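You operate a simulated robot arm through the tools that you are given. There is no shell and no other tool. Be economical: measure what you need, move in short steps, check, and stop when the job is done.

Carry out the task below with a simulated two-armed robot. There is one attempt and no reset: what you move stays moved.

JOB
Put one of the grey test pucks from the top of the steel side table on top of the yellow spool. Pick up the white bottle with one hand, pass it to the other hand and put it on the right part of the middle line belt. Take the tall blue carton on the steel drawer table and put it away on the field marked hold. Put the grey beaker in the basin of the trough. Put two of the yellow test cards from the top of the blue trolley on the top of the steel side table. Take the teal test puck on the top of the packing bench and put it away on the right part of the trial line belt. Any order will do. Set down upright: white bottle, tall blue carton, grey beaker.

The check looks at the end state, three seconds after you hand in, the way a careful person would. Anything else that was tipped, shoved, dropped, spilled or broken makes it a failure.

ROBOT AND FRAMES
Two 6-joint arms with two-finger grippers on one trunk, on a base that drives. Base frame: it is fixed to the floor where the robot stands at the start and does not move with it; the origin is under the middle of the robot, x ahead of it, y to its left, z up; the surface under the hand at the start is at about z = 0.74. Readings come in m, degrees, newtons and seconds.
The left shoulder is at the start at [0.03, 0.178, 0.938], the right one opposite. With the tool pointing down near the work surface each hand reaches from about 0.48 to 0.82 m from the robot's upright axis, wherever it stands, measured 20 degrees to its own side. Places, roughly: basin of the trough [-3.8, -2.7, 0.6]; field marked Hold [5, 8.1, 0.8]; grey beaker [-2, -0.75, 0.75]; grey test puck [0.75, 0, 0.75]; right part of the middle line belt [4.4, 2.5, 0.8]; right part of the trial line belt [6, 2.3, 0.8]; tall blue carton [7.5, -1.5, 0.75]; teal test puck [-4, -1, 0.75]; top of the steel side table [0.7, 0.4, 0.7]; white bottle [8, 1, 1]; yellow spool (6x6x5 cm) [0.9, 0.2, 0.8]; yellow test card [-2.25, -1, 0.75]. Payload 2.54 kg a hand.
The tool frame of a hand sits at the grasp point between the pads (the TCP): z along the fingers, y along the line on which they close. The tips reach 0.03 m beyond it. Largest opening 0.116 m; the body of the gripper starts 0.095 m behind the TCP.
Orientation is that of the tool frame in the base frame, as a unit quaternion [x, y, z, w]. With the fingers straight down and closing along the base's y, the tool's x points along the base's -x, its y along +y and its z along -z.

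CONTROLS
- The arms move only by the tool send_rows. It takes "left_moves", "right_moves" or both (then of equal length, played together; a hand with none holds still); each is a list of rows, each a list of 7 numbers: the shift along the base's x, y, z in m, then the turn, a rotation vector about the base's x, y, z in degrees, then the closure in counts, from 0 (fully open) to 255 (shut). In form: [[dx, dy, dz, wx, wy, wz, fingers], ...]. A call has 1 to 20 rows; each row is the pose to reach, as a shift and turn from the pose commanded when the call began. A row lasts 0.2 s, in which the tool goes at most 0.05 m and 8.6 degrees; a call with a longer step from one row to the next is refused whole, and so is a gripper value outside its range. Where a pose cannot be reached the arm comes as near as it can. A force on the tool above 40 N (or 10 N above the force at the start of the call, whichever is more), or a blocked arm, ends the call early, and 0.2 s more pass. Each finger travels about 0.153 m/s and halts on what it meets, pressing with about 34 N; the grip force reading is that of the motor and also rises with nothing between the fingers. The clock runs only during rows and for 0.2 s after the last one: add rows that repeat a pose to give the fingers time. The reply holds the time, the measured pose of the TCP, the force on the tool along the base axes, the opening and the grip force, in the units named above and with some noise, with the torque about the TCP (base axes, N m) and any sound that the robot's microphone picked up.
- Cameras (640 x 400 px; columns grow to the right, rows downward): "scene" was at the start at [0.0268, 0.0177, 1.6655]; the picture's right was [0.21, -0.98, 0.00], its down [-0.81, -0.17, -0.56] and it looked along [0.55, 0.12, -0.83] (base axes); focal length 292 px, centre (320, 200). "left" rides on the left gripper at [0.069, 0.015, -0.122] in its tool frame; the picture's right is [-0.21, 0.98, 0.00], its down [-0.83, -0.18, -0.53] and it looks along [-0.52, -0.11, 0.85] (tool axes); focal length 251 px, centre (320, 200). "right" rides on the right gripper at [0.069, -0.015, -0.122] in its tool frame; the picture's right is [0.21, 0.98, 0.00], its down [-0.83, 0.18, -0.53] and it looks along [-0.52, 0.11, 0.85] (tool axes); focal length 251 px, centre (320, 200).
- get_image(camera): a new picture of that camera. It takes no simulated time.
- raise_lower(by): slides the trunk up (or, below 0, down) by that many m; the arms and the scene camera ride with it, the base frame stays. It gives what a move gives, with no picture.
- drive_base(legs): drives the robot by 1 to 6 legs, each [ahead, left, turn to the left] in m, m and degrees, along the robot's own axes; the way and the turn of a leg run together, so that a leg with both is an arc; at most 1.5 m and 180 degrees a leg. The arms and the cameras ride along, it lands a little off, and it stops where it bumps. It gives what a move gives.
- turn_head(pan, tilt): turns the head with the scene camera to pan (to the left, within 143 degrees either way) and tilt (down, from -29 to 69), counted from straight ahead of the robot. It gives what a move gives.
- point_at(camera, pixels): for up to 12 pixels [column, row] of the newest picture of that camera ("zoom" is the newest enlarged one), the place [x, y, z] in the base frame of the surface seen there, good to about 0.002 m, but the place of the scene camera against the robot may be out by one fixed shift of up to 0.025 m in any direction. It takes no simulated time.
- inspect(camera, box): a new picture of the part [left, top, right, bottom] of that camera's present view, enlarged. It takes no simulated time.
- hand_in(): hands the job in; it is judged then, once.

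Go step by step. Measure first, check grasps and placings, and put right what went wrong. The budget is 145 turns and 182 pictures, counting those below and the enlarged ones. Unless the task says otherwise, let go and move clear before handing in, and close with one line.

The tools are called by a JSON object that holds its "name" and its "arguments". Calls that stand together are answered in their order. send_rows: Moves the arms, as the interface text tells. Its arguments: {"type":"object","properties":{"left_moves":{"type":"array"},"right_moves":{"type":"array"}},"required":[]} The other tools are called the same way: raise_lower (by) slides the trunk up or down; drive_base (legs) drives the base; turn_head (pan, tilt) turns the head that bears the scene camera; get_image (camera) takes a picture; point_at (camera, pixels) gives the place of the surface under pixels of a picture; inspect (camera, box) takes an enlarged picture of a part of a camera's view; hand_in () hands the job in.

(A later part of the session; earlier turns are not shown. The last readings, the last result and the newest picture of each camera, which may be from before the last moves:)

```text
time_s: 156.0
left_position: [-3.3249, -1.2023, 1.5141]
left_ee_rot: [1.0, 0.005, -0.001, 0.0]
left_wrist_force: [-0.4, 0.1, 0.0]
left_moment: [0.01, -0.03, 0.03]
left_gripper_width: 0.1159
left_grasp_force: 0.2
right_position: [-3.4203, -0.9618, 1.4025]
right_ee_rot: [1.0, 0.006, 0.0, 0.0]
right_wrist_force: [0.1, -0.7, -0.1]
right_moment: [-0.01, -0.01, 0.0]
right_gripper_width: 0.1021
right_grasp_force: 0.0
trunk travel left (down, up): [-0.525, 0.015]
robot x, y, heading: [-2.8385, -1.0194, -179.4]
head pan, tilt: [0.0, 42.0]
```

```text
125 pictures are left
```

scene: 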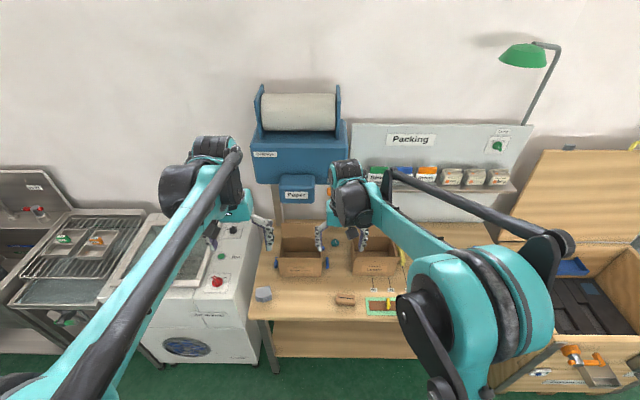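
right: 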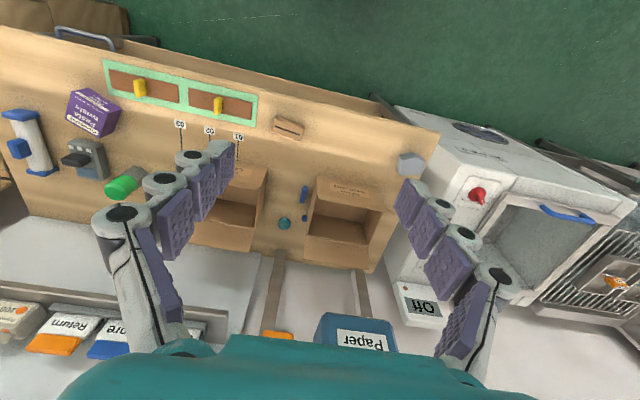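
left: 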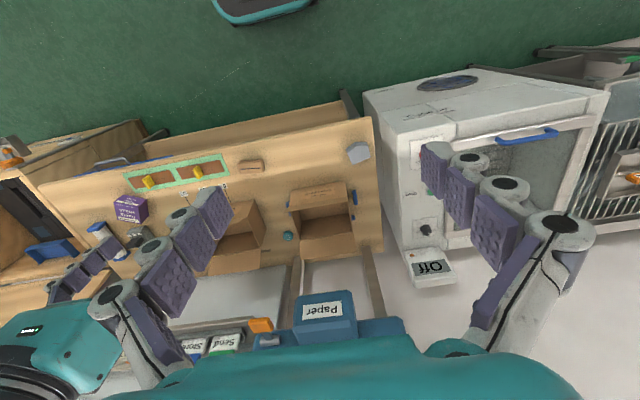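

The teal puck appears between the cartons: right view (284,223), left view (288,236), scene (336,243). I measure it and the cartons around it.

{"name": "inspect", "arguments": {"camera": "right", "box": [190, 130, 410, 280]}}

{"name": "point_at", "arguments": {"camera": "right", "pixels": [[284, 223], [304, 195], [265, 172], [262, 245], [315, 240], [318, 180], [310, 210], [280, 160], [284, 235], [365, 270], [250, 250], [277, 265]]}}

{"name": "point_at", "arguments": {"camera": "left", "pixels": [[288, 236], [262, 205], [292, 210], [325, 300], [305, 250], [262, 235]]}}

```text
2.67 times, centred on (300, 205) of right
```

zoom: 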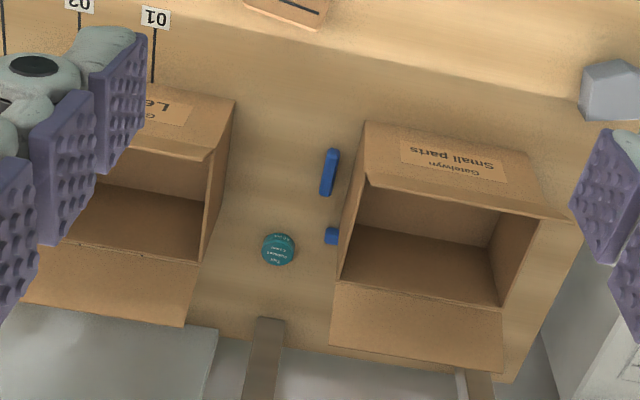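

```text
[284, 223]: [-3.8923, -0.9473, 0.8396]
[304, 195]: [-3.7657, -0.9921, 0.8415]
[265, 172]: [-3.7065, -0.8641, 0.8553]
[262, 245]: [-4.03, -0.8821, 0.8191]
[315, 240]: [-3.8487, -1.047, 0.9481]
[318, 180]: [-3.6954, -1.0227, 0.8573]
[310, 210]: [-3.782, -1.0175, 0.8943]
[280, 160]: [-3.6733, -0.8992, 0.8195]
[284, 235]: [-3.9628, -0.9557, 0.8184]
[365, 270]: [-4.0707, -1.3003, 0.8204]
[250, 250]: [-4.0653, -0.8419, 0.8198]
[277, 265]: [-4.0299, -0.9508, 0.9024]
```

```text
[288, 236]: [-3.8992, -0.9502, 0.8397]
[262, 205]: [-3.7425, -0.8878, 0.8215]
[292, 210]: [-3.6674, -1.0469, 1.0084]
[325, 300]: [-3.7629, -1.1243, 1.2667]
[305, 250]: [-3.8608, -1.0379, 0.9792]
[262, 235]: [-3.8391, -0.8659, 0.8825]
```

The puck is at (-3.893,-0.948) with its top at 0.840, in a gap of about 15 cm between the cartons. I measure the paper machine overhead and the carton edges.

{"name": "point_at", "arguments": {"camera": "scene", "pixels": [[297, 183], [297, 202], [314, 190], [340, 183], [345, 150], [345, 175], [260, 160], [336, 243], [325, 255], [353, 262], [328, 205], [300, 230]]}}

{"name": "inspect", "arguments": {"camera": "scene", "box": [230, 140, 430, 290]}}

{"name": "point_at", "arguments": {"camera": "left", "pixels": [[300, 292], [352, 295], [325, 320], [298, 260], [257, 247], [265, 215], [290, 192], [352, 240]]}}

```text
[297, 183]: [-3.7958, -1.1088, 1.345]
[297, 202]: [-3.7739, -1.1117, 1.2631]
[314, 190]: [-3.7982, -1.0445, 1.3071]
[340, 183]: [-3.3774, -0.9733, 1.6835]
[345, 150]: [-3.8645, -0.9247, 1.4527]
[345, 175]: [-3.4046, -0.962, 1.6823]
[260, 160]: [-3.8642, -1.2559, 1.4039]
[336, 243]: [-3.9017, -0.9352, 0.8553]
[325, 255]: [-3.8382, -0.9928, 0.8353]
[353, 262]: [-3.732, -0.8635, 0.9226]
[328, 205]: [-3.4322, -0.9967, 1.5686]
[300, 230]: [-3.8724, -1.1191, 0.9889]
```

```text
2.67 times, centred on (330, 215) of scene
```

zoom: 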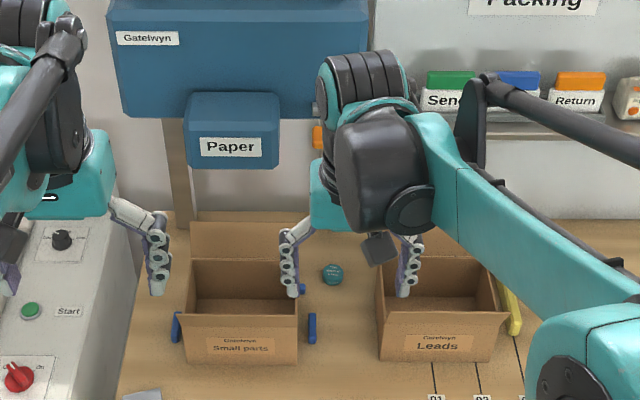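

```text
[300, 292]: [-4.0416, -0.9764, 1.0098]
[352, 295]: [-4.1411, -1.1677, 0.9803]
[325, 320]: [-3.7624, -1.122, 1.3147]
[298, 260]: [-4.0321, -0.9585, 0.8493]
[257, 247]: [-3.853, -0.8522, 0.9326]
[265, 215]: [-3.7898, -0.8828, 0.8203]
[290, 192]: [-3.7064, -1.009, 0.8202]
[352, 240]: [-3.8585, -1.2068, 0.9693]
```

The Paper box overhangs to x -3.78 at z 1.26 and y below -1.045; above the puck the underside is about 1.37. I lower the trunk, turn the right hand to close along x (narrow in y), and keep the left hand back.

{"name": "raise_lower", "arguments": {"by": -0.25}}

{"name": "send_rows", "arguments": {"left_moves": [[0.01, -0.015, 0, 0, 0, 0, 0], [0.02, -0.03, 0, 0, 0, 0, 0], [0.03, -0.045, 0, 0, 0, 0, 0], [0.04, -0.06, 0, 0, 0, 0, 0], [0.05, -0.075, 0, 0, 0, 0, 0], [0.05, -0.09, 0, 0, 0, 0, 0], [0.05, -0.1, 0, 0, 0, 0, 0], [0.05, -0.1, 0, 0, 0, 0, 0], [0.05, -0.1, 0, 0, 0, 0, 0], [0.05, -0.1, 0, 0, 0, 0, 0], [0.05, -0.1, 0, 0, 0, 0, 0]], "right_moves": [[0, 0, -0.01, 0, 0, 8.2, 50], [0, 0, -0.03, 0, 0, 16.4, 100], [0, 0, -0.05, 0, 0, 24.6, 100], [0, 0, -0.07, 0, 0, 32.8, 100], [0, 0, -0.09, 0, 0, 41, 100], [0, 0, -0.11, 0, 0, 49.2, 100], [0, 0, -0.13, 0, 0, 57.4, 100], [0, 0, -0.14, 0, 0, 65.6, 100], [0, 0, -0.14, 0, 0, 73.8, 100], [0, 0, -0.14, 0, 0, 82, 100], [0, 0, -0.14, 0, 0, 90, 100]]}}

{"name": "drive_base", "arguments": {"legs": [[0.25, 0, -0.5]]}}

{"name": "get_image", "arguments": {"camera": "right"}}

{"name": "get_image", "arguments": {"camera": "scene"}}

```text
time_s: 158.6
left_position: [-3.3254, -1.2035, 1.2649]
left_ee_rot: [1.0, 0.006, 0.0, 0.001]
left_wrist_force: [-0.1, -0.1, -0.4]
left_moment: [0.0, 0.04, -0.01]
left_gripper_width: 0.116
left_grasp_force: 0.1
right_position: [-3.4201, -0.9627, 1.152]
right_ee_rot: [1.0, 0.006, 0.0, 0.0]
right_wrist_force: [-0.7, 0.3, -0.3]
right_moment: [-0.03, 0.0, 0.0]
right_gripper_width: 0.1021
right_grasp_force: 0.1
trunk travel left (down, up): [-0.275, 0.265]
robot x, y, heading: [-2.8397, -1.0161, -179.6]
head pan, tilt: [0.0, 42.0]
```

```text
time_s: 161.0
left_position: [-3.2749, -1.3031, 1.2641]
left_ee_rot: [1.0, 0.005, 0.0, 0.0]
left_wrist_force: [-0.6, 0.3, -0.9]
left_moment: [-0.01, 0.02, 0.04]
left_gripper_width: 0.1158
left_grasp_force: 0.0
right_position: [-3.4202, -0.9644, 1.0126]
right_ee_rot: [0.703, 0.712, 0.001, -0.001]
right_wrist_force: [-0.9, 0.5, 0.2]
right_moment: [-0.03, -0.01, -0.01]
right_gripper_width: 0.0705
right_grasp_force: 0.1
trunk travel left (down, up): [-0.275, 0.265]
robot x, y, heading: [-2.8404, -1.0139, -179.5]
head pan, tilt: [0.0, 42.0]
```

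```text
time_s: 162.8
left_position: [-3.5272, -1.3012, 1.2637]
left_ee_rot: [1.0, 0.001, 0.0, 0.0]
left_wrist_force: [-1.0, 0.2, 0.3]
left_moment: [-0.03, -0.04, -0.01]
left_gripper_width: 0.1158
left_grasp_force: 0.1
right_position: [-3.6684, -0.9609, 1.0132]
right_ee_rot: [0.707, 0.708, 0.001, 0.0]
right_wrist_force: [-0.8, -1.2, 0.4]
right_moment: [-0.01, -0.03, 0.0]
right_gripper_width: 0.0708
right_grasp_force: 0.1
trunk travel left (down, up): [-0.275, 0.265]
robot x, y, heading: [-3.0879, -1.0145, -179.8]
head pan, tilt: [0.0, 42.0]
```

```text
122 pictures are left
```

right: 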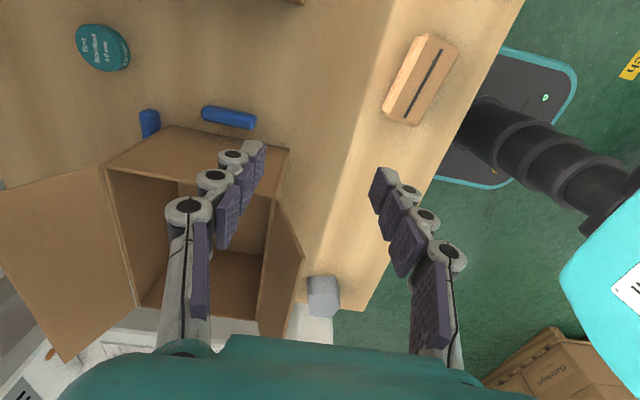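

```text
121 pictures are left
```

scene: 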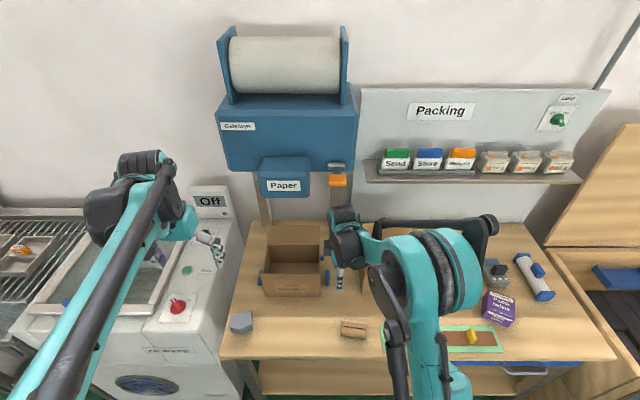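

The puck shows at (103,48) in the right view. I measure it from here, and drive 7 cm closer.

{"name": "point_at", "arguments": {"camera": "right", "pixels": [[102, 46], [85, 45], [120, 60], [105, 28], [100, 68], [148, 122], [228, 117], [105, 168], [225, 145]]}}

{"name": "drive_base", "arguments": {"legs": [[0.07, 0, 0]]}}

{"name": "get_image", "arguments": {"camera": "right"}}

```text
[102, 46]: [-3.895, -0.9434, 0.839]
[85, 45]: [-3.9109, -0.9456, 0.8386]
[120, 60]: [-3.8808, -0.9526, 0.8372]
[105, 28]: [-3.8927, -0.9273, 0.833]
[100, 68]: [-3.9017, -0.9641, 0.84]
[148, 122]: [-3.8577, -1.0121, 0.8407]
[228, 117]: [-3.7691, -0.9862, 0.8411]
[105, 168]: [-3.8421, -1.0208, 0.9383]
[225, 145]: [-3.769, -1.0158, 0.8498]
```

```text
time_s: 163.8
left_position: [-3.5994, -1.3013, 1.2635]
left_ee_rot: [1.0, 0.001, 0.001, 0.0]
left_wrist_force: [-0.5, 0.4, -0.1]
left_moment: [-0.01, -0.06, -0.01]
left_gripper_width: 0.1162
left_grasp_force: 0.0
right_position: [-3.7394, -0.9602, 1.0126]
right_ee_rot: [0.707, 0.708, 0.001, 0.001]
right_wrist_force: [-0.9, 0.0, -0.5]
right_moment: [-0.06, -0.04, -0.01]
right_gripper_width: 0.0708
right_grasp_force: 0.0
trunk travel left (down, up): [-0.275, 0.265]
robot x, y, heading: [-3.159, -1.0148, -179.8]
head pan, tilt: [0.0, 42.0]
```

```text
120 pictures are left
```

right: 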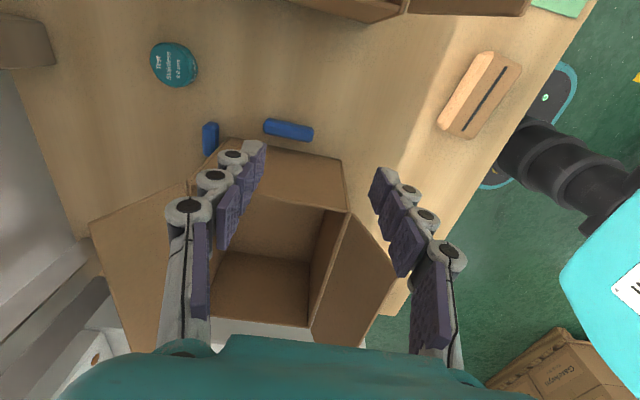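

Puck centre is (-3.896,-0.946). I move above it at this height and look before descending.

{"name": "send_rows", "arguments": {"right_moves": [[-0.04, 0.005, 0, 0, 0, 0, 100], [-0.08, 0.01, 0, 0, 0, 0, 100], [-0.12, 0.014, 0, 0, 0, 0, 100], [-0.156, 0.014, 0, 0, 0, 0, 100], [-0.156, 0.014, -0.03, 0, 0, 0, 100], [-0.156, 0.014, -0.06, 0, 0, 0, 100], [-0.156, 0.014, -0.06, 0, 0, 0, 100]]}}

{"name": "get_image", "arguments": {"camera": "right"}}

{"name": "get_image", "arguments": {"camera": "scene"}}

{"name": "get_image", "arguments": {"camera": "left"}}

```text
time_s: 165.4
left_position: [-3.5327, -1.2861, 1.2522]
left_ee_rot: [1.0, 0.001, 0.006, 0.0]
left_wrist_force: [0.4, 0.1, -1.6]
left_moment: [-0.06, 0.07, -0.03]
left_gripper_width: 0.1157
left_grasp_force: 0.0
right_position: [-3.8123, -0.9488, 1.0151]
right_ee_rot: [0.702, 0.712, 0.002, 0.002]
right_wrist_force: [0.5, 0.0, -0.7]
right_moment: [-0.01, 0.06, -0.01]
right_gripper_width: 0.0706
right_grasp_force: 0.0
trunk travel left (down, up): [-0.275, 0.265]
robot x, y, heading: [-3.1402, -1.0151, -180.1]
head pan, tilt: [0.0, 42.0]
stopped in row 7 (right hand): the arm was blocked; the commanded pose is now the measured one
```

```text
119 pictures are left
```

right: 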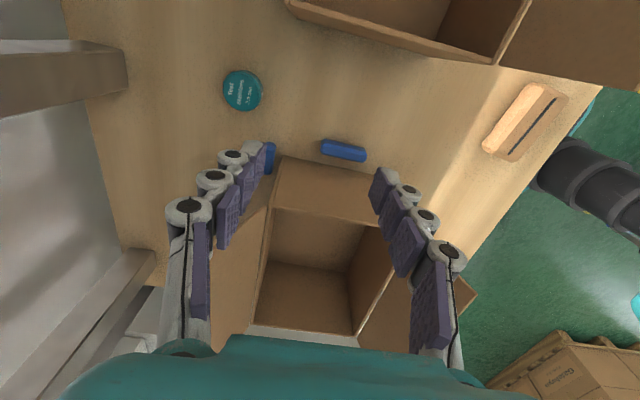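

```text
118 pictures are left
```

scene: 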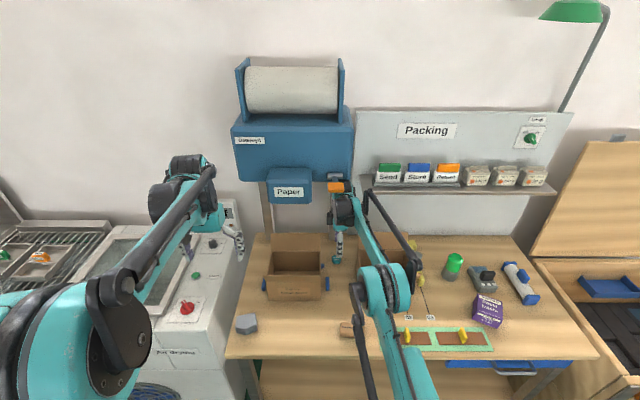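

```text
117 pictures are left
```

left: 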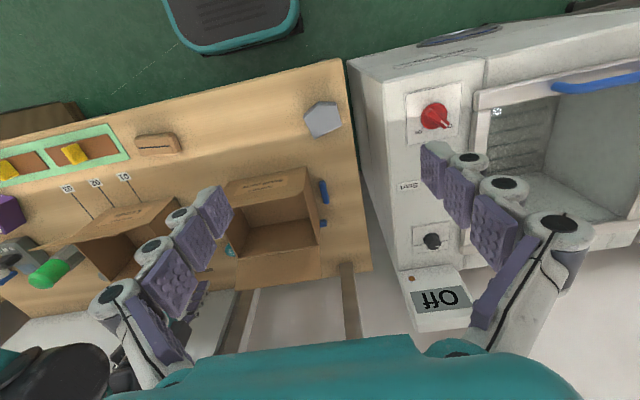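

The arm was blocked: the wrist seems to meet the orange part hanging at (337,187) in the scene. I back the hand off 5 cm and measure that part.

{"name": "send_rows", "arguments": {"right_moves": [[0.03, 0, 0, 0, 0, 0, 100], [0.06, 0, 0, 0, 0, 0, 100], [0.06, 0, 0, 0, 0, 0, 100]]}}

{"name": "get_image", "arguments": {"camera": "scene"}}

{"name": "inspect", "arguments": {"camera": "scene", "box": [220, 130, 440, 290]}}

{"name": "point_at", "arguments": {"camera": "scene", "pixels": [[336, 176], [337, 187], [337, 194], [345, 210], [340, 225], [290, 192], [330, 160], [349, 187], [326, 187]]}}

```text
time_s: 165.7
left_position: [-3.5593, -1.2748, 1.2122]
left_ee_rot: [0.999, 0.0, 0.046, 0.003]
left_wrist_force: [-0.4, -1.0, -0.7]
left_moment: [0.05, -0.03, -0.01]
left_gripper_width: 0.1158
left_grasp_force: 0.0
right_position: [-3.7946, -0.9488, 1.0177]
right_ee_rot: [0.696, 0.717, 0.03, 0.029]
right_wrist_force: [0.8, 0.0, 0.7]
right_moment: [0.0, 0.02, 0.02]
right_gripper_width: 0.0708
right_grasp_force: 0.0
trunk travel left (down, up): [-0.275, 0.265]
robot x, y, heading: [-3.1237, -1.0163, 180.0]
head pan, tilt: [0.0, 42.0]
stopped in row 1 (left hand): the arm was blocked; the commanded pose is now the measured one
```

```text
116 pictures are left
```

scene: 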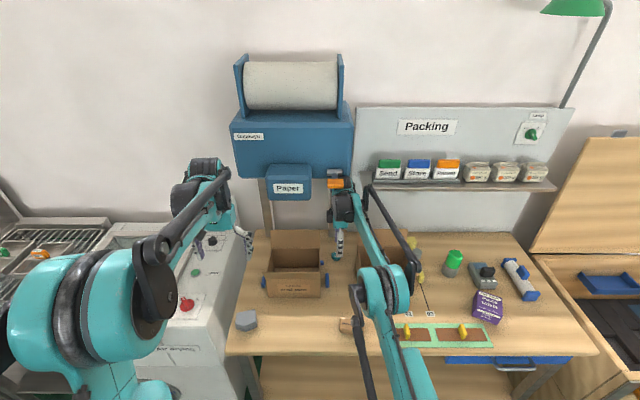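

```text
2.50 times, centred on (330, 210) of scene
```

zoom: 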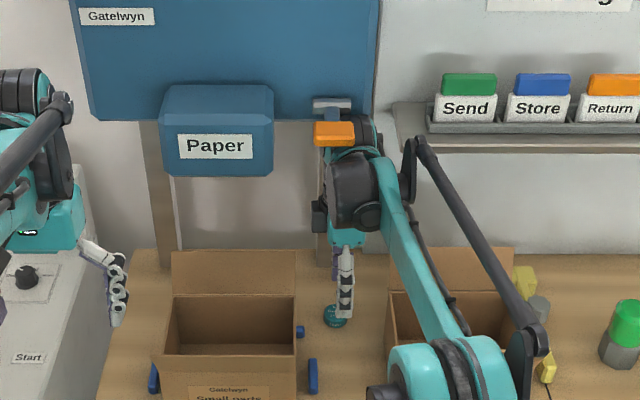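

```text
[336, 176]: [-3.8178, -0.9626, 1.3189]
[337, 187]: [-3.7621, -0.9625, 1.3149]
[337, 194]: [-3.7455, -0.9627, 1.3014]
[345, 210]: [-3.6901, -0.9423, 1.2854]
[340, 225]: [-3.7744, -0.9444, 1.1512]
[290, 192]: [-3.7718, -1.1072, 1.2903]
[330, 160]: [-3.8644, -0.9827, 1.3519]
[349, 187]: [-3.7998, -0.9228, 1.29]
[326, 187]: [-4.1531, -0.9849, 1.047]
```

The orange cutter handle sits at z 1.30 over x -3.75..-3.82, and the wrist top met it. The base was pushed back a bit and the left arm reads off; I hold still to see where things settle.

{"name": "send_rows", "arguments": {"left_moves": [[0, 0, 0, 0, 0, 0, 0], [0, 0, 0, 0, 0, 0, 0]], "right_moves": [[0, 0, 0, 0, 0, 0, 100], [0, 0, 0, 0, 0, 0, 100]]}}

{"name": "get_image", "arguments": {"camera": "left"}}

{"name": "turn_head", "arguments": {"pan": 0, "tilt": 69}}

{"name": "get_image", "arguments": {"camera": "scene"}}

```text
time_s: 166.0
left_position: [-3.5974, -1.2645, 1.1795]
left_ee_rot: [0.997, -0.004, 0.078, 0.003]
left_wrist_force: [-0.3, -0.7, -0.7]
left_moment: [0.04, -0.06, -0.02]
left_gripper_width: 0.1156
left_grasp_force: 0.0
right_position: [-3.7786, -0.9483, 1.0182]
right_ee_rot: [0.69, 0.72, 0.053, 0.051]
right_wrist_force: [-0.3, -0.3, -0.6]
right_moment: [0.04, -0.04, -0.01]
right_gripper_width: 0.0704
right_grasp_force: 0.0
trunk travel left (down, up): [-0.275, 0.265]
robot x, y, heading: [-3.1015, -1.0155, 179.6]
head pan, tilt: [0.0, 42.0]
stopped in row 1 (left hand): the arm was blocked; the commanded pose is now the measured one
```

```text
114 pictures are left
```

left: 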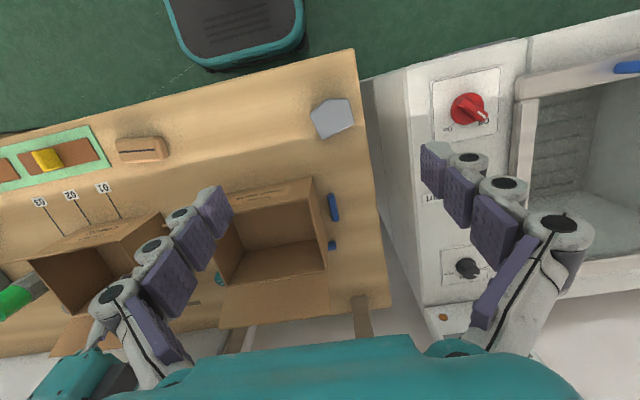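

```text
time_s: 166.9
left_position: [-3.5987, -1.2679, 1.1815]
left_ee_rot: [0.998, -0.002, 0.07, 0.003]
left_wrist_force: [-0.3, 0.0, -0.2]
left_moment: [0.0, -0.02, 0.01]
left_gripper_width: 0.116
left_grasp_force: 0.0
right_position: [-3.7827, -0.9478, 1.0177]
right_ee_rot: [0.692, 0.718, 0.048, 0.046]
right_wrist_force: [0.3, -0.8, 0.0]
right_moment: [0.02, 0.03, 0.0]
right_gripper_width: 0.0706
right_grasp_force: 0.0
trunk travel left (down, up): [-0.275, 0.265]
robot x, y, heading: [-3.1034, -1.0135, 179.7]
head pan, tilt: [0.0, 68.8]
```

```text
113 pictures are left
```

scene: 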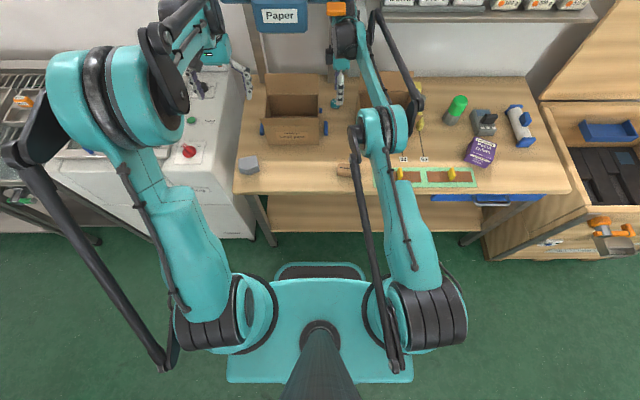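

Both hands read a common pitch of about 8 degrees and the base reads 6 cm further back, which is odd. I check known surfaces through the cameras to see whether the robot itself leans.

{"name": "point_at", "arguments": {"camera": "scene", "pixels": [[200, 280], [520, 330], [120, 370], [250, 165], [480, 160], [300, 275], [410, 360], [336, 8], [345, 60], [250, 80], [337, 95]]}}

{"name": "get_image", "arguments": {"camera": "right"}}

{"name": "point_at", "arguments": {"camera": "left", "pixels": [[330, 90], [360, 270], [333, 118], [470, 110], [220, 278]]}}

```text
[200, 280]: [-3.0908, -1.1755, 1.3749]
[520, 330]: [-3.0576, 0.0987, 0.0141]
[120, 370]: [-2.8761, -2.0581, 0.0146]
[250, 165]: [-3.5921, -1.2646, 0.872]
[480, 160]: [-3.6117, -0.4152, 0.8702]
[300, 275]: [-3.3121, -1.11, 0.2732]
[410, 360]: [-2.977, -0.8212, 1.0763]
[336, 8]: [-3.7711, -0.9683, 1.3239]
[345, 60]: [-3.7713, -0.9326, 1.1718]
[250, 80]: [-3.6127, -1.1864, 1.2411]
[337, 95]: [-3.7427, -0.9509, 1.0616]
```

```text
112 pictures are left
```

right: 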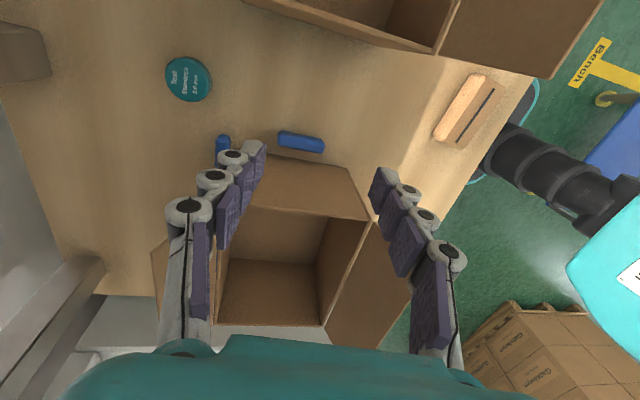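

```text
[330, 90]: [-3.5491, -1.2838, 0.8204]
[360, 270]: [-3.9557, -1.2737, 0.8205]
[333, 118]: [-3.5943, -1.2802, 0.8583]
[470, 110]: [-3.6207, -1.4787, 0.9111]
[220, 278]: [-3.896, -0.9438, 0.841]
```

The camera geometry shows the robot itself stands level; the surfaces and puck are unmoved, so just the arms were deflected. I draw the right hand back and level both hands.

{"name": "send_rows", "arguments": {"right_moves": [[0.02, 0, 0, 0, 2, 0, 100], [0.04, 0, 0, 0, 4, 0, 100], [0.06, 0, 0, 0, 6, 0, 100], [0.08, 0, 0, 0, 7.6, 0, 100], [0.08, 0, 0, 0, 7.6, 0, 100]]}}

{"name": "send_rows", "arguments": {"left_moves": [[0, 0, 0.01, 0, 2, 0, 0], [0, 0, 0.02, 0, 4, 0, 0], [0, 0, 0.03, 0, 6, 0, 0], [0, 0, 0.04, 0, 8, 0, 0], [0, 0, 0.05, 0, 8, 0, 0]]}}

{"name": "get_image", "arguments": {"camera": "scene"}}

```text
time_s: 167.3
left_position: [-3.6377, -1.2546, 1.1443]
left_ee_rot: [0.995, -0.009, 0.097, 0.004]
left_wrist_force: [-0.7, -0.3, -1.5]
left_moment: [0.01, -0.08, 0.03]
left_gripper_width: 0.1157
left_grasp_force: 0.1
right_position: [-3.7731, -0.9472, 1.0209]
right_ee_rot: [0.688, 0.721, 0.059, 0.058]
right_wrist_force: [0.0, 0.0, -0.2]
right_moment: [0.01, 0.0, -0.04]
right_gripper_width: 0.0704
right_grasp_force: 0.1
trunk travel left (down, up): [-0.275, 0.265]
robot x, y, heading: [-3.0855, -1.0084, 178.8]
head pan, tilt: [0.0, 68.8]
stopped in row 1 (left hand): the arm was blocked; the commanded pose is now the measured one
```

```text
time_s: 167.6
left_position: [-3.6594, -1.2419, 1.1222]
left_ee_rot: [0.994, -0.015, 0.105, 0.004]
left_wrist_force: [0.5, 0.4, 0.5]
left_moment: [-0.05, 0.07, 0.01]
left_gripper_width: 0.1155
left_grasp_force: 0.1
right_position: [-3.7674, -0.9452, 1.0212]
right_ee_rot: [0.682, 0.725, 0.069, 0.067]
right_wrist_force: [-0.2, -0.4, -1.0]
right_moment: [0.06, -0.01, 0.03]
right_gripper_width: 0.0703
right_grasp_force: 0.1
trunk travel left (down, up): [-0.275, 0.265]
robot x, y, heading: [-3.0683, -1.003, 178.0]
head pan, tilt: [0.0, 68.8]
stopped in row 1 (left hand): the arm was blocked; the commanded pose is now the measured one
```

```text
111 pictures are left
```

scene: 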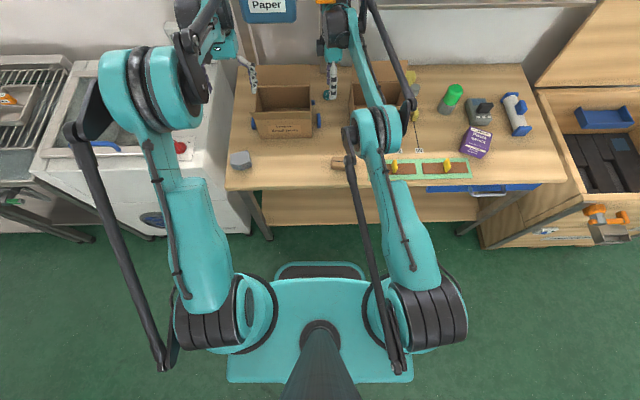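

Each call the arms drift further while the base creeps back, so something is caught. I look closely at the right wrist and the cutter before any more motion.

{"name": "turn_head", "arguments": {"pan": 0, "tilt": 40}}

{"name": "inspect", "arguments": {"camera": "scene", "box": [260, 140, 420, 260]}}

{"name": "get_image", "arguments": {"camera": "scene"}}

{"name": "get_image", "arguments": {"camera": "left"}}

```text
time_s: 168.5
left_position: [-3.644, -1.2445, 1.1341]
left_ee_rot: [0.995, -0.013, 0.099, 0.004]
left_wrist_force: [0.1, -0.3, -0.1]
left_moment: [0.02, 0.01, -0.03]
left_gripper_width: 0.116
left_grasp_force: 0.1
right_position: [-3.77, -0.9454, 1.0205]
right_ee_rot: [0.684, 0.723, 0.068, 0.064]
right_wrist_force: [0.9, 0.7, -0.4]
right_moment: [0.03, 0.02, -0.02]
right_gripper_width: 0.0705
right_grasp_force: 0.1
trunk travel left (down, up): [-0.275, 0.265]
robot x, y, heading: [-3.0653, -1.0057, 178.3]
head pan, tilt: [0.0, 40.0]
```

```text
3.33 times, centred on (340, 200) of scene
```

zoom: 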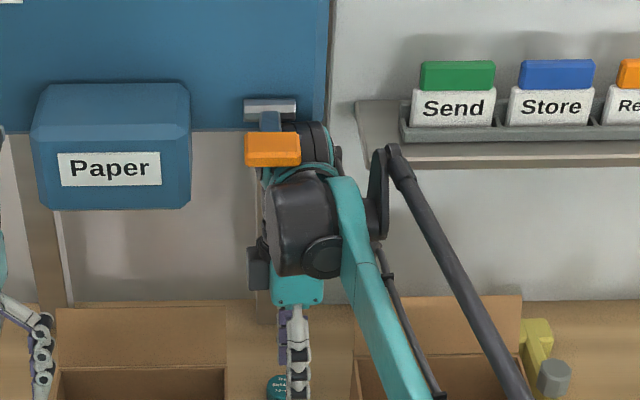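

```text
109 pictures are left
```

scene: 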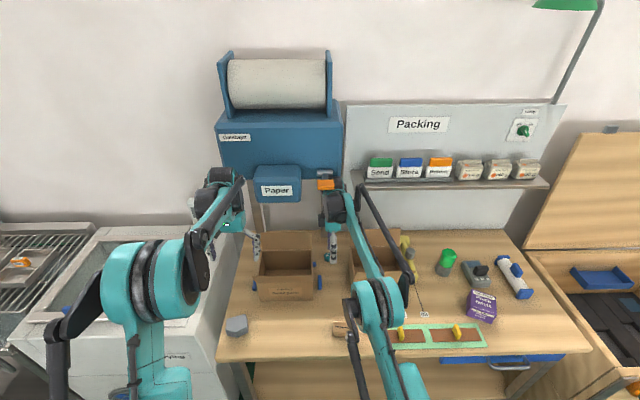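

```text
108 pictures are left
```

left: 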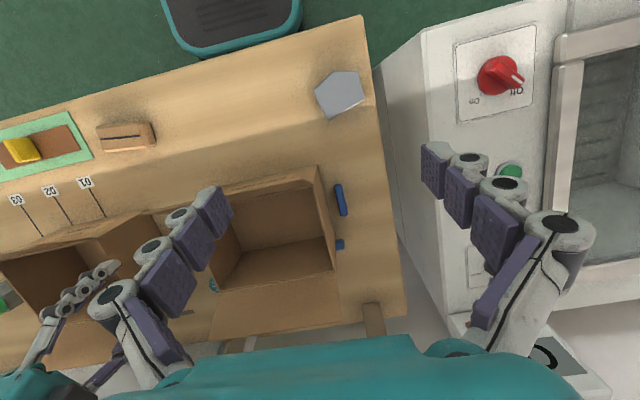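

The wrist's upper end has slipped in behind the orange handle, so pulling back would drag it. I lower the trunk 7 cm to slip the wrist out underneath.

{"name": "raise_lower", "arguments": {"by": -0.07}}

{"name": "inspect", "arguments": {"camera": "scene", "box": [220, 100, 420, 260]}}

```text
time_s: 169.3
left_position: [-3.6734, -1.2498, 1.0618]
left_ee_rot: [0.994, -0.012, 0.111, 0.005]
left_wrist_force: [0.4, 0.5, 0.7]
left_moment: [0.03, -0.01, -0.01]
left_gripper_width: 0.1157
left_grasp_force: 0.1
right_position: [-3.7662, -0.9437, 1.0126]
right_ee_rot: [0.684, 0.723, 0.073, 0.07]
right_wrist_force: [-1.5, 1.2, -0.7]
right_moment: [-0.03, -0.09, -0.05]
right_gripper_width: 0.0706
right_grasp_force: 0.1
trunk travel left (down, up): [-0.22, 0.32]
robot x, y, heading: [-3.0671, -1.0064, 178.7]
head pan, tilt: [0.0, 40.0]
stopped: the arm was blocked; the commanded pose is now the measured one
```

```text
2.50 times, centred on (320, 180) of scene
```

zoom: 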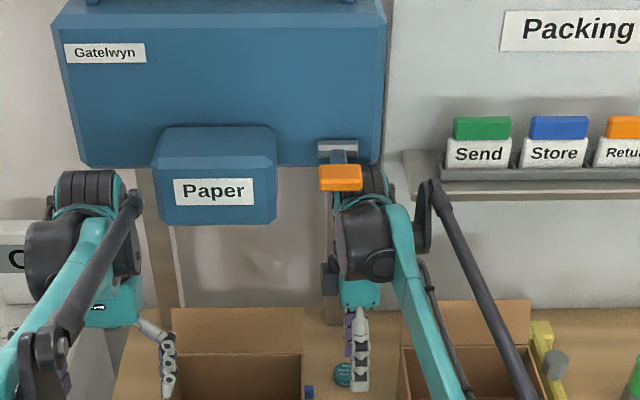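

The trunk went down 5.5 cm but the right hand stayed at the same height, so the wrist is hanging on something. I measure around the handle and wrist.

{"name": "point_at", "arguments": {"camera": "zoom", "pixels": [[340, 178], [340, 188], [338, 150], [372, 180], [372, 168], [382, 185], [365, 210], [360, 250], [350, 225], [335, 205], [338, 162], [330, 280]]}}

{"name": "inspect", "arguments": {"camera": "scene", "box": [300, 140, 380, 220]}}

{"name": "get_image", "arguments": {"camera": "right"}}

```text
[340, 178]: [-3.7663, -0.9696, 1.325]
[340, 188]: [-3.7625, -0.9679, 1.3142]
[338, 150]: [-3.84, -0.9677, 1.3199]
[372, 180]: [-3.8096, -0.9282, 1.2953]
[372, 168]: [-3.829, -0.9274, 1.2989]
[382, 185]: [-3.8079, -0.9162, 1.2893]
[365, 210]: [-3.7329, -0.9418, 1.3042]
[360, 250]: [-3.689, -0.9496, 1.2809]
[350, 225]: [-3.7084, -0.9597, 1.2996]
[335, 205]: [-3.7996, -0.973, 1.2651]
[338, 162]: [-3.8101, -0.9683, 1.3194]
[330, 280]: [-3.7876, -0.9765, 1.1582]
```

```text
5.00 times, centred on (340, 180) of scene
```

zoom: 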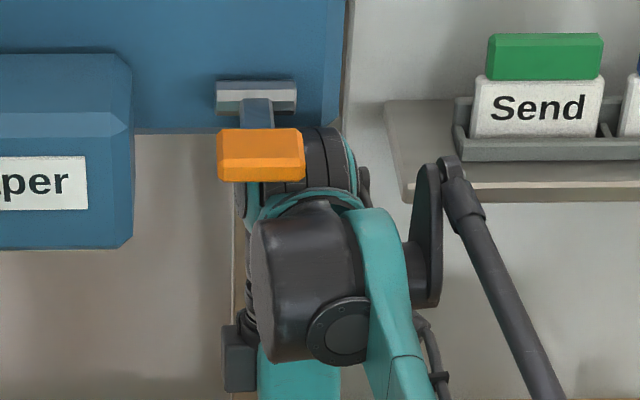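

```text
105 pictures are left
```

right: 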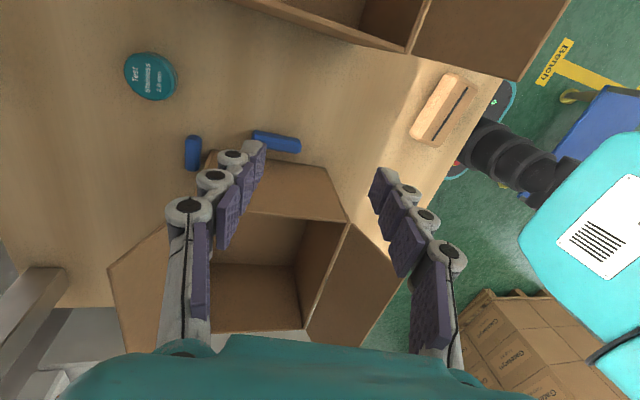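

The wrist force is nil, so the contact is further up the arm: the right elbow (scene about 375,305) looks low, near the bench's front. I measure the elbow and forearm.

{"name": "get_image", "arguments": {"camera": "scene"}}

{"name": "point_at", "arguments": {"camera": "scene", "pixels": [[372, 300], [380, 320], [372, 260], [360, 330], [410, 380], [352, 345], [395, 300], [400, 350], [130, 290], [200, 280]]}}

{"name": "turn_head", "arguments": {"pan": 0, "tilt": 60}}

{"name": "get_image", "arguments": {"camera": "scene"}}

```text
104 pictures are left
```

scene: 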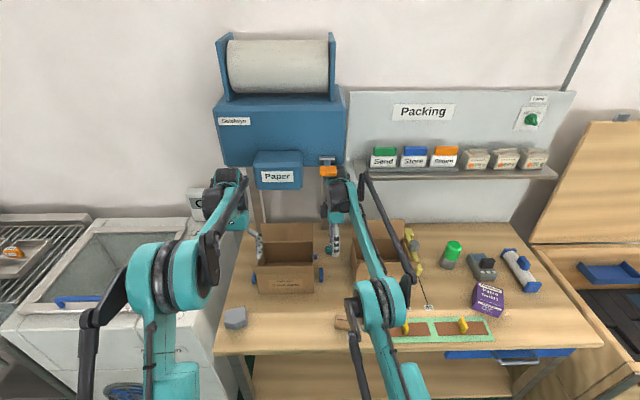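

```text
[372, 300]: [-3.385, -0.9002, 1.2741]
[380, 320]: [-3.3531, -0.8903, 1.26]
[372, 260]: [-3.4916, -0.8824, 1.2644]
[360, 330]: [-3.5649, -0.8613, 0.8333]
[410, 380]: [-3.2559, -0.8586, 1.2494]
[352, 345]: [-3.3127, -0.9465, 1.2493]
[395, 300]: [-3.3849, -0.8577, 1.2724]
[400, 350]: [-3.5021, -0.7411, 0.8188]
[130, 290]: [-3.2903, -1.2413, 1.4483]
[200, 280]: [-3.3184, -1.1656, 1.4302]
```

```text
time_s: 170.2
left_position: [-3.6688, -1.2512, 1.0663]
left_ee_rot: [0.994, -0.011, 0.109, 0.004]
left_wrist_force: [-1.1, -0.3, 0.3]
left_moment: [-0.02, -0.01, 0.03]
left_gripper_width: 0.1159
left_grasp_force: 0.0
right_position: [-3.7658, -0.9439, 1.0105]
right_ee_rot: [0.684, 0.723, 0.072, 0.071]
right_wrist_force: [-0.7, 0.0, -0.2]
right_moment: [0.01, -0.01, 0.0]
right_gripper_width: 0.0707
right_grasp_force: 0.1
trunk travel left (down, up): [-0.22, 0.32]
robot x, y, heading: [-3.0705, -1.0073, 178.9]
head pan, tilt: [0.0, 60.0]
```

```text
103 pictures are left
```

scene: 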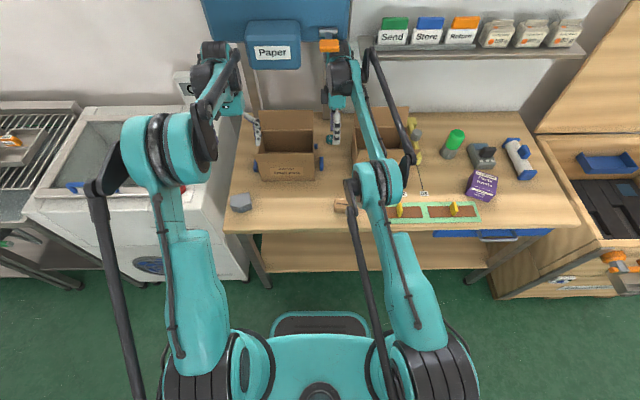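

Nothing solid is under the elbow (z 1.27). To learn the robot's true attitude I take several reference points in this picture.

{"name": "point_at", "arguments": {"camera": "scene", "pixels": [[100, 330], [500, 350], [270, 45], [551, 231], [232, 225], [320, 320], [320, 262], [580, 250], [330, 46], [240, 205], [300, 165], [395, 140]]}}

```text
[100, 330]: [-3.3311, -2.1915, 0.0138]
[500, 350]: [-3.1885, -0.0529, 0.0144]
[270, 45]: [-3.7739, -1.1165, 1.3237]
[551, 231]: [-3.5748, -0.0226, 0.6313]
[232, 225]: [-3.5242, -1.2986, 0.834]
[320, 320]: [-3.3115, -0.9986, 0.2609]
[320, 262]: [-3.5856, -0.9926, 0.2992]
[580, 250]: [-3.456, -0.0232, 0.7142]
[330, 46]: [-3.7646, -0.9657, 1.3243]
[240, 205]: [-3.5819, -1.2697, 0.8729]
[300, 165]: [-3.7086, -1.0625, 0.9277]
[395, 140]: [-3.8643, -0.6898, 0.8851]
```

The camera solves to a slight backward lean: the base servo is still pushing the wrist's big joint (x -3.73) against the handle's front (x -3.745). Backing the base off should relieve it; I back 4 cm and look.

{"name": "drive_base", "arguments": {"legs": [[-0.04, 0, 0]]}}

{"name": "inspect", "arguments": {"camera": "scene", "box": [270, 10, 390, 110]}}

{"name": "get_image", "arguments": {"camera": "scene"}}

```text
time_s: 170.8
left_position: [-3.7112, -1.2491, 1.0394]
left_ee_rot: [0.992, -0.011, 0.127, 0.005]
left_wrist_force: [2.1, 0.2, 1.0]
left_moment: [0.07, 0.29, 0.02]
left_gripper_width: 0.1159
left_grasp_force: 0.1
right_position: [-3.8061, -0.9417, 0.9818]
right_ee_rot: [0.683, 0.72, 0.084, 0.084]
right_wrist_force: [3.6, 0.1, 0.7]
right_moment: [-0.01, 0.3, 0.01]
right_gripper_width: 0.0704
right_grasp_force: 0.1
trunk travel left (down, up): [-0.22, 0.32]
robot x, y, heading: [-3.0766, -1.0095, 178.7]
head pan, tilt: [0.0, 60.0]
stopped in leg 1: the robot was blocked; the commanded pose is now the measured one
```

```text
4.00 times, centred on (330, 60) of scene
```

zoom: 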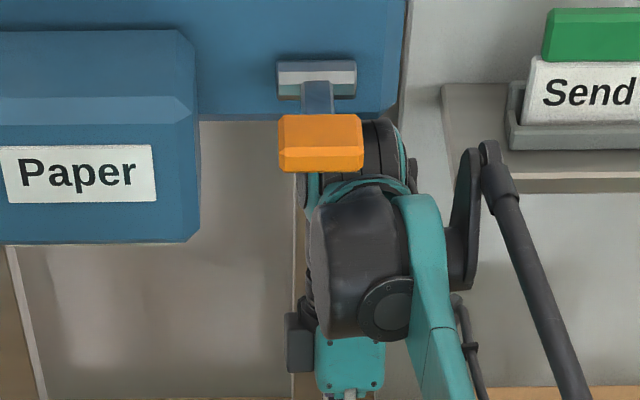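

```text
101 pictures are left
```

scene: 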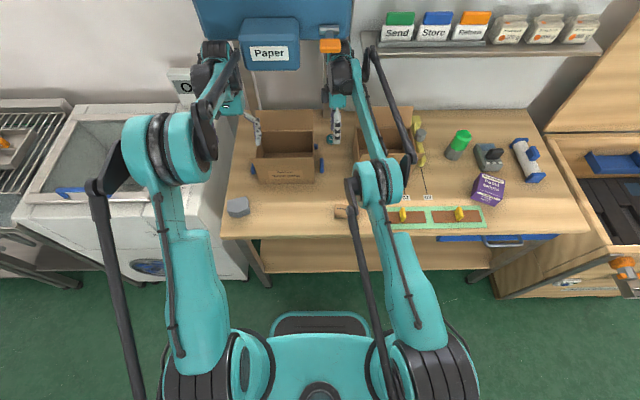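

Backing is blocked too, so the handle sits in the notch between the wrist's two motors. I measure the notch closely before choosing a direction.

{"name": "point_at", "arguments": {"camera": "zoom", "pixels": [[320, 120], [320, 160], [320, 100], [372, 130], [390, 130], [375, 170], [350, 182], [365, 200], [340, 230], [465, 200], [488, 160], [460, 175]]}}

{"name": "point_at", "arguments": {"camera": "scene", "pixels": [[380, 50], [100, 330], [500, 350], [320, 320], [375, 170], [350, 90], [410, 290], [420, 340], [230, 225], [160, 150], [200, 270], [220, 60]]}}

```text
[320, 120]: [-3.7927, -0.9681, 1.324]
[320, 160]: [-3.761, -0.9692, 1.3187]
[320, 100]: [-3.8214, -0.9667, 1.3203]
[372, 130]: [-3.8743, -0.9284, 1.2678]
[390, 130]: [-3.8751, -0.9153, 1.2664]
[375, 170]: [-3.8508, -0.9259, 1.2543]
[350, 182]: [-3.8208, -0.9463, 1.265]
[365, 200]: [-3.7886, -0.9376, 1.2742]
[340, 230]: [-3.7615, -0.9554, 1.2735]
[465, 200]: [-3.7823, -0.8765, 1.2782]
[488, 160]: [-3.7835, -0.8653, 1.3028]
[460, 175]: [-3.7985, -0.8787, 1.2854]
```

```text
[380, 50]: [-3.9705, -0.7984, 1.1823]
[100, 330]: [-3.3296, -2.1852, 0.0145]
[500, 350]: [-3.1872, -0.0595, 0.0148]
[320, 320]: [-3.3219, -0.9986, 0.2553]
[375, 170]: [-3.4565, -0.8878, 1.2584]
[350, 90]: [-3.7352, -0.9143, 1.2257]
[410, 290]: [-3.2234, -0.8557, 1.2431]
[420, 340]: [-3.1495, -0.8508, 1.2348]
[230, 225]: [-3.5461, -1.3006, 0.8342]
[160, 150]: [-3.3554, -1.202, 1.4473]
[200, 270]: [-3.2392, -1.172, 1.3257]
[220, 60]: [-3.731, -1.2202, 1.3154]
```

The wrist now lies under the handle (tops 1.27 against 1.29+), so the block on backing may be elsewhere. I look behind the robot.

{"name": "turn_head", "arguments": {"pan": 140, "tilt": 50}}

{"name": "get_image", "arguments": {"camera": "scene"}}

{"name": "turn_head", "arguments": {"pan": -140, "tilt": 50}}

{"name": "get_image", "arguments": {"camera": "scene"}}

```text
time_s: 173.1
left_position: [-3.7204, -1.2476, 1.0343]
left_ee_rot: [0.991, -0.011, 0.131, 0.006]
left_wrist_force: [0.2, -0.2, 0.2]
left_moment: [0.03, 0.0, 0.0]
left_gripper_width: 0.1159
left_grasp_force: 0.0
right_position: [-3.814, -0.9406, 0.9748]
right_ee_rot: [0.683, 0.72, 0.087, 0.088]
right_wrist_force: [0.4, -0.4, 0.5]
right_moment: [0.0, -0.01, -0.02]
right_gripper_width: 0.0705
right_grasp_force: 0.1
trunk travel left (down, up): [-0.22, 0.32]
robot x, y, heading: [-3.0759, -1.0086, 178.9]
head pan, tilt: [140.0, 50.0]
```

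```text
100 pictures are left
```

scene: 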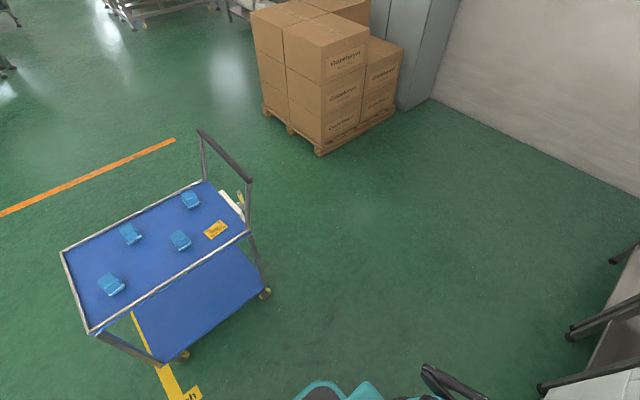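

```text
time_s: 176.9
left_position: [-3.7196, -1.2472, 1.0328]
left_ee_rot: [0.991, -0.011, 0.132, 0.006]
left_wrist_force: [0.5, -0.4, 0.1]
left_moment: [-0.01, -0.03, 0.02]
left_gripper_width: 0.1161
left_grasp_force: 0.0
right_position: [-3.8142, -0.9403, 0.975]
right_ee_rot: [0.683, 0.72, 0.087, 0.087]
right_wrist_force: [0.6, 0.1, -0.4]
right_moment: [0.01, -0.02, 0.01]
right_gripper_width: 0.0704
right_grasp_force: 0.1
trunk travel left (down, up): [-0.22, 0.32]
robot x, y, heading: [-3.0826, -1.0107, 178.8]
head pan, tilt: [-140.0, 50.0]
```

```text
99 pictures are left
```

scene: 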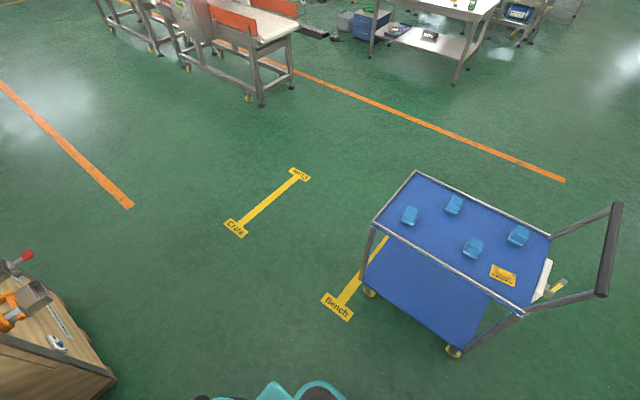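

Behind looks clear at a distance, but I cannot see directly behind the base. I tilt fully down on both sides and measure the trolley's gap.

{"name": "point_at", "arguments": {"camera": "scene", "pixels": [[370, 292], [455, 350], [375, 220], [523, 311], [605, 290], [270, 385], [90, 390], [30, 300], [35, 262]]}}

{"name": "turn_head", "arguments": {"pan": -140, "tilt": 69}}

{"name": "get_image", "arguments": {"camera": "scene"}}

{"name": "turn_head", "arguments": {"pan": -60, "tilt": 60}}

{"name": "get_image", "arguments": {"camera": "scene"}}

```text
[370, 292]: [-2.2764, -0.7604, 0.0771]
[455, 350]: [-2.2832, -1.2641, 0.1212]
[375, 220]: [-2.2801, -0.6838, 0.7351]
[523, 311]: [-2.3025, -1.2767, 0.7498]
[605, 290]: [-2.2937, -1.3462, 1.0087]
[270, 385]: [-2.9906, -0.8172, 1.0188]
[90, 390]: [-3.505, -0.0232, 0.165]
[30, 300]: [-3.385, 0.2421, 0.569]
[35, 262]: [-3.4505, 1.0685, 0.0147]
```

```text
time_s: 177.7
left_position: [-3.7207, -1.2471, 1.0328]
left_ee_rot: [0.991, -0.011, 0.131, 0.006]
left_wrist_force: [0.1, 0.3, 0.5]
left_moment: [0.02, 0.02, 0.02]
left_gripper_width: 0.116
left_grasp_force: 0.1
right_position: [-3.8134, -0.9385, 0.975]
right_ee_rot: [0.683, 0.719, 0.087, 0.088]
right_wrist_force: [-0.5, -0.3, 0.0]
right_moment: [0.02, 0.03, -0.01]
right_gripper_width: 0.0707
right_grasp_force: 0.1
trunk travel left (down, up): [-0.22, 0.32]
robot x, y, heading: [-3.0752, -1.0113, 178.8]
head pan, tilt: [-140.0, 68.8]
```

```text
98 pictures are left
```

scene: 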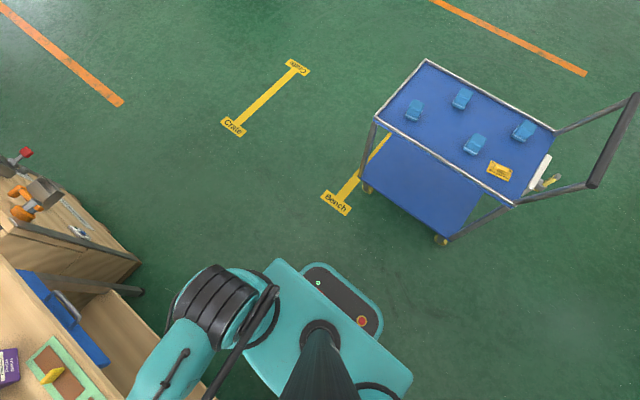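

```text
time_s: 179.3
left_position: [-3.7206, -1.2469, 1.0338]
left_ee_rot: [0.991, -0.011, 0.131, 0.006]
left_wrist_force: [0.0, -0.8, -0.3]
left_moment: [0.04, -0.01, -0.02]
left_gripper_width: 0.1156
left_grasp_force: 0.1
right_position: [-3.8135, -0.9389, 0.9757]
right_ee_rot: [0.683, 0.72, 0.086, 0.088]
right_wrist_force: [0.0, 0.3, 0.6]
right_moment: [-0.01, -0.01, 0.01]
right_gripper_width: 0.0705
right_grasp_force: 0.1
trunk travel left (down, up): [-0.22, 0.32]
robot x, y, heading: [-3.0738, -1.0073, 178.7]
head pan, tilt: [-60.0, 60.0]
```

```text
97 pictures are left
```

scene: 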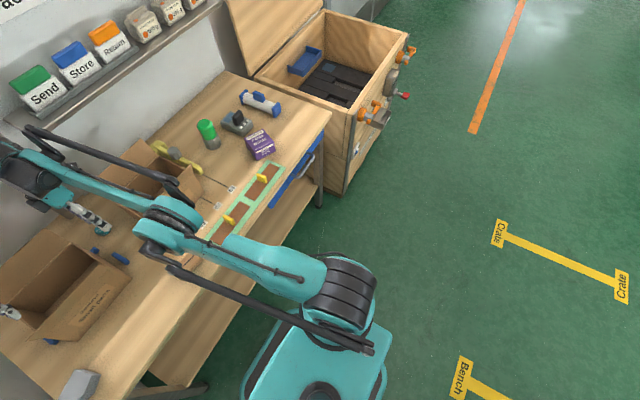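

Everything behind is clear, and the body is level; only the arms are displaced. I try a very small combined retreat of both arms to see which one resists.

{"name": "send_rows", "arguments": {"left_moves": [[0.01, 0, 0.005, 0, 1, 0, 0], [0.02, 0, 0.01, 0, 2, 0, 0], [0.03, 0, 0.015, 0, 3, 0, 0]], "right_moves": [[0.01, 0, -0.005, 0, 1, 0, 100], [0.02, 0, -0.01, 0, 2, 0, 100], [0.03, 0, -0.015, 0, 3, 0, 100]]}}

{"name": "get_image", "arguments": {"camera": "scene"}}

```text
time_s: 180.1
left_position: [-3.6893, -1.248, 1.0494]
left_ee_rot: [0.995, -0.011, 0.104, 0.005]
left_wrist_force: [-0.4, -0.2, 0.3]
left_moment: [0.0, 0.03, 0.0]
left_gripper_width: 0.116
left_grasp_force: 0.1
right_position: [-3.7814, -0.94, 0.9618]
right_ee_rot: [0.685, 0.722, 0.068, 0.068]
right_wrist_force: [-0.4, -0.5, 1.0]
right_moment: [0.01, 0.03, 0.02]
right_gripper_width: 0.0703
right_grasp_force: 0.1
trunk travel left (down, up): [-0.22, 0.32]
robot x, y, heading: [-3.076, -1.0084, 178.8]
head pan, tilt: [-60.0, 60.0]
```

```text
96 pictures are left
```

scene: 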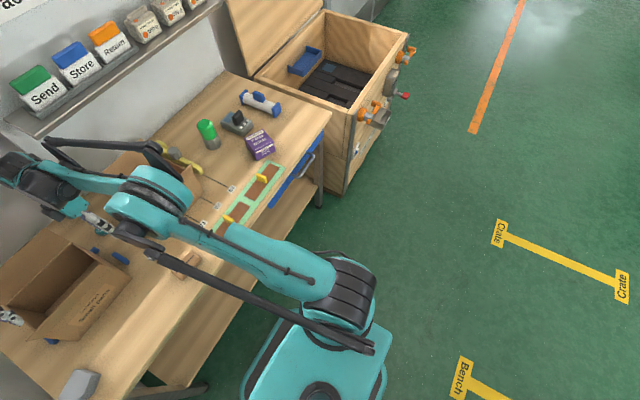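

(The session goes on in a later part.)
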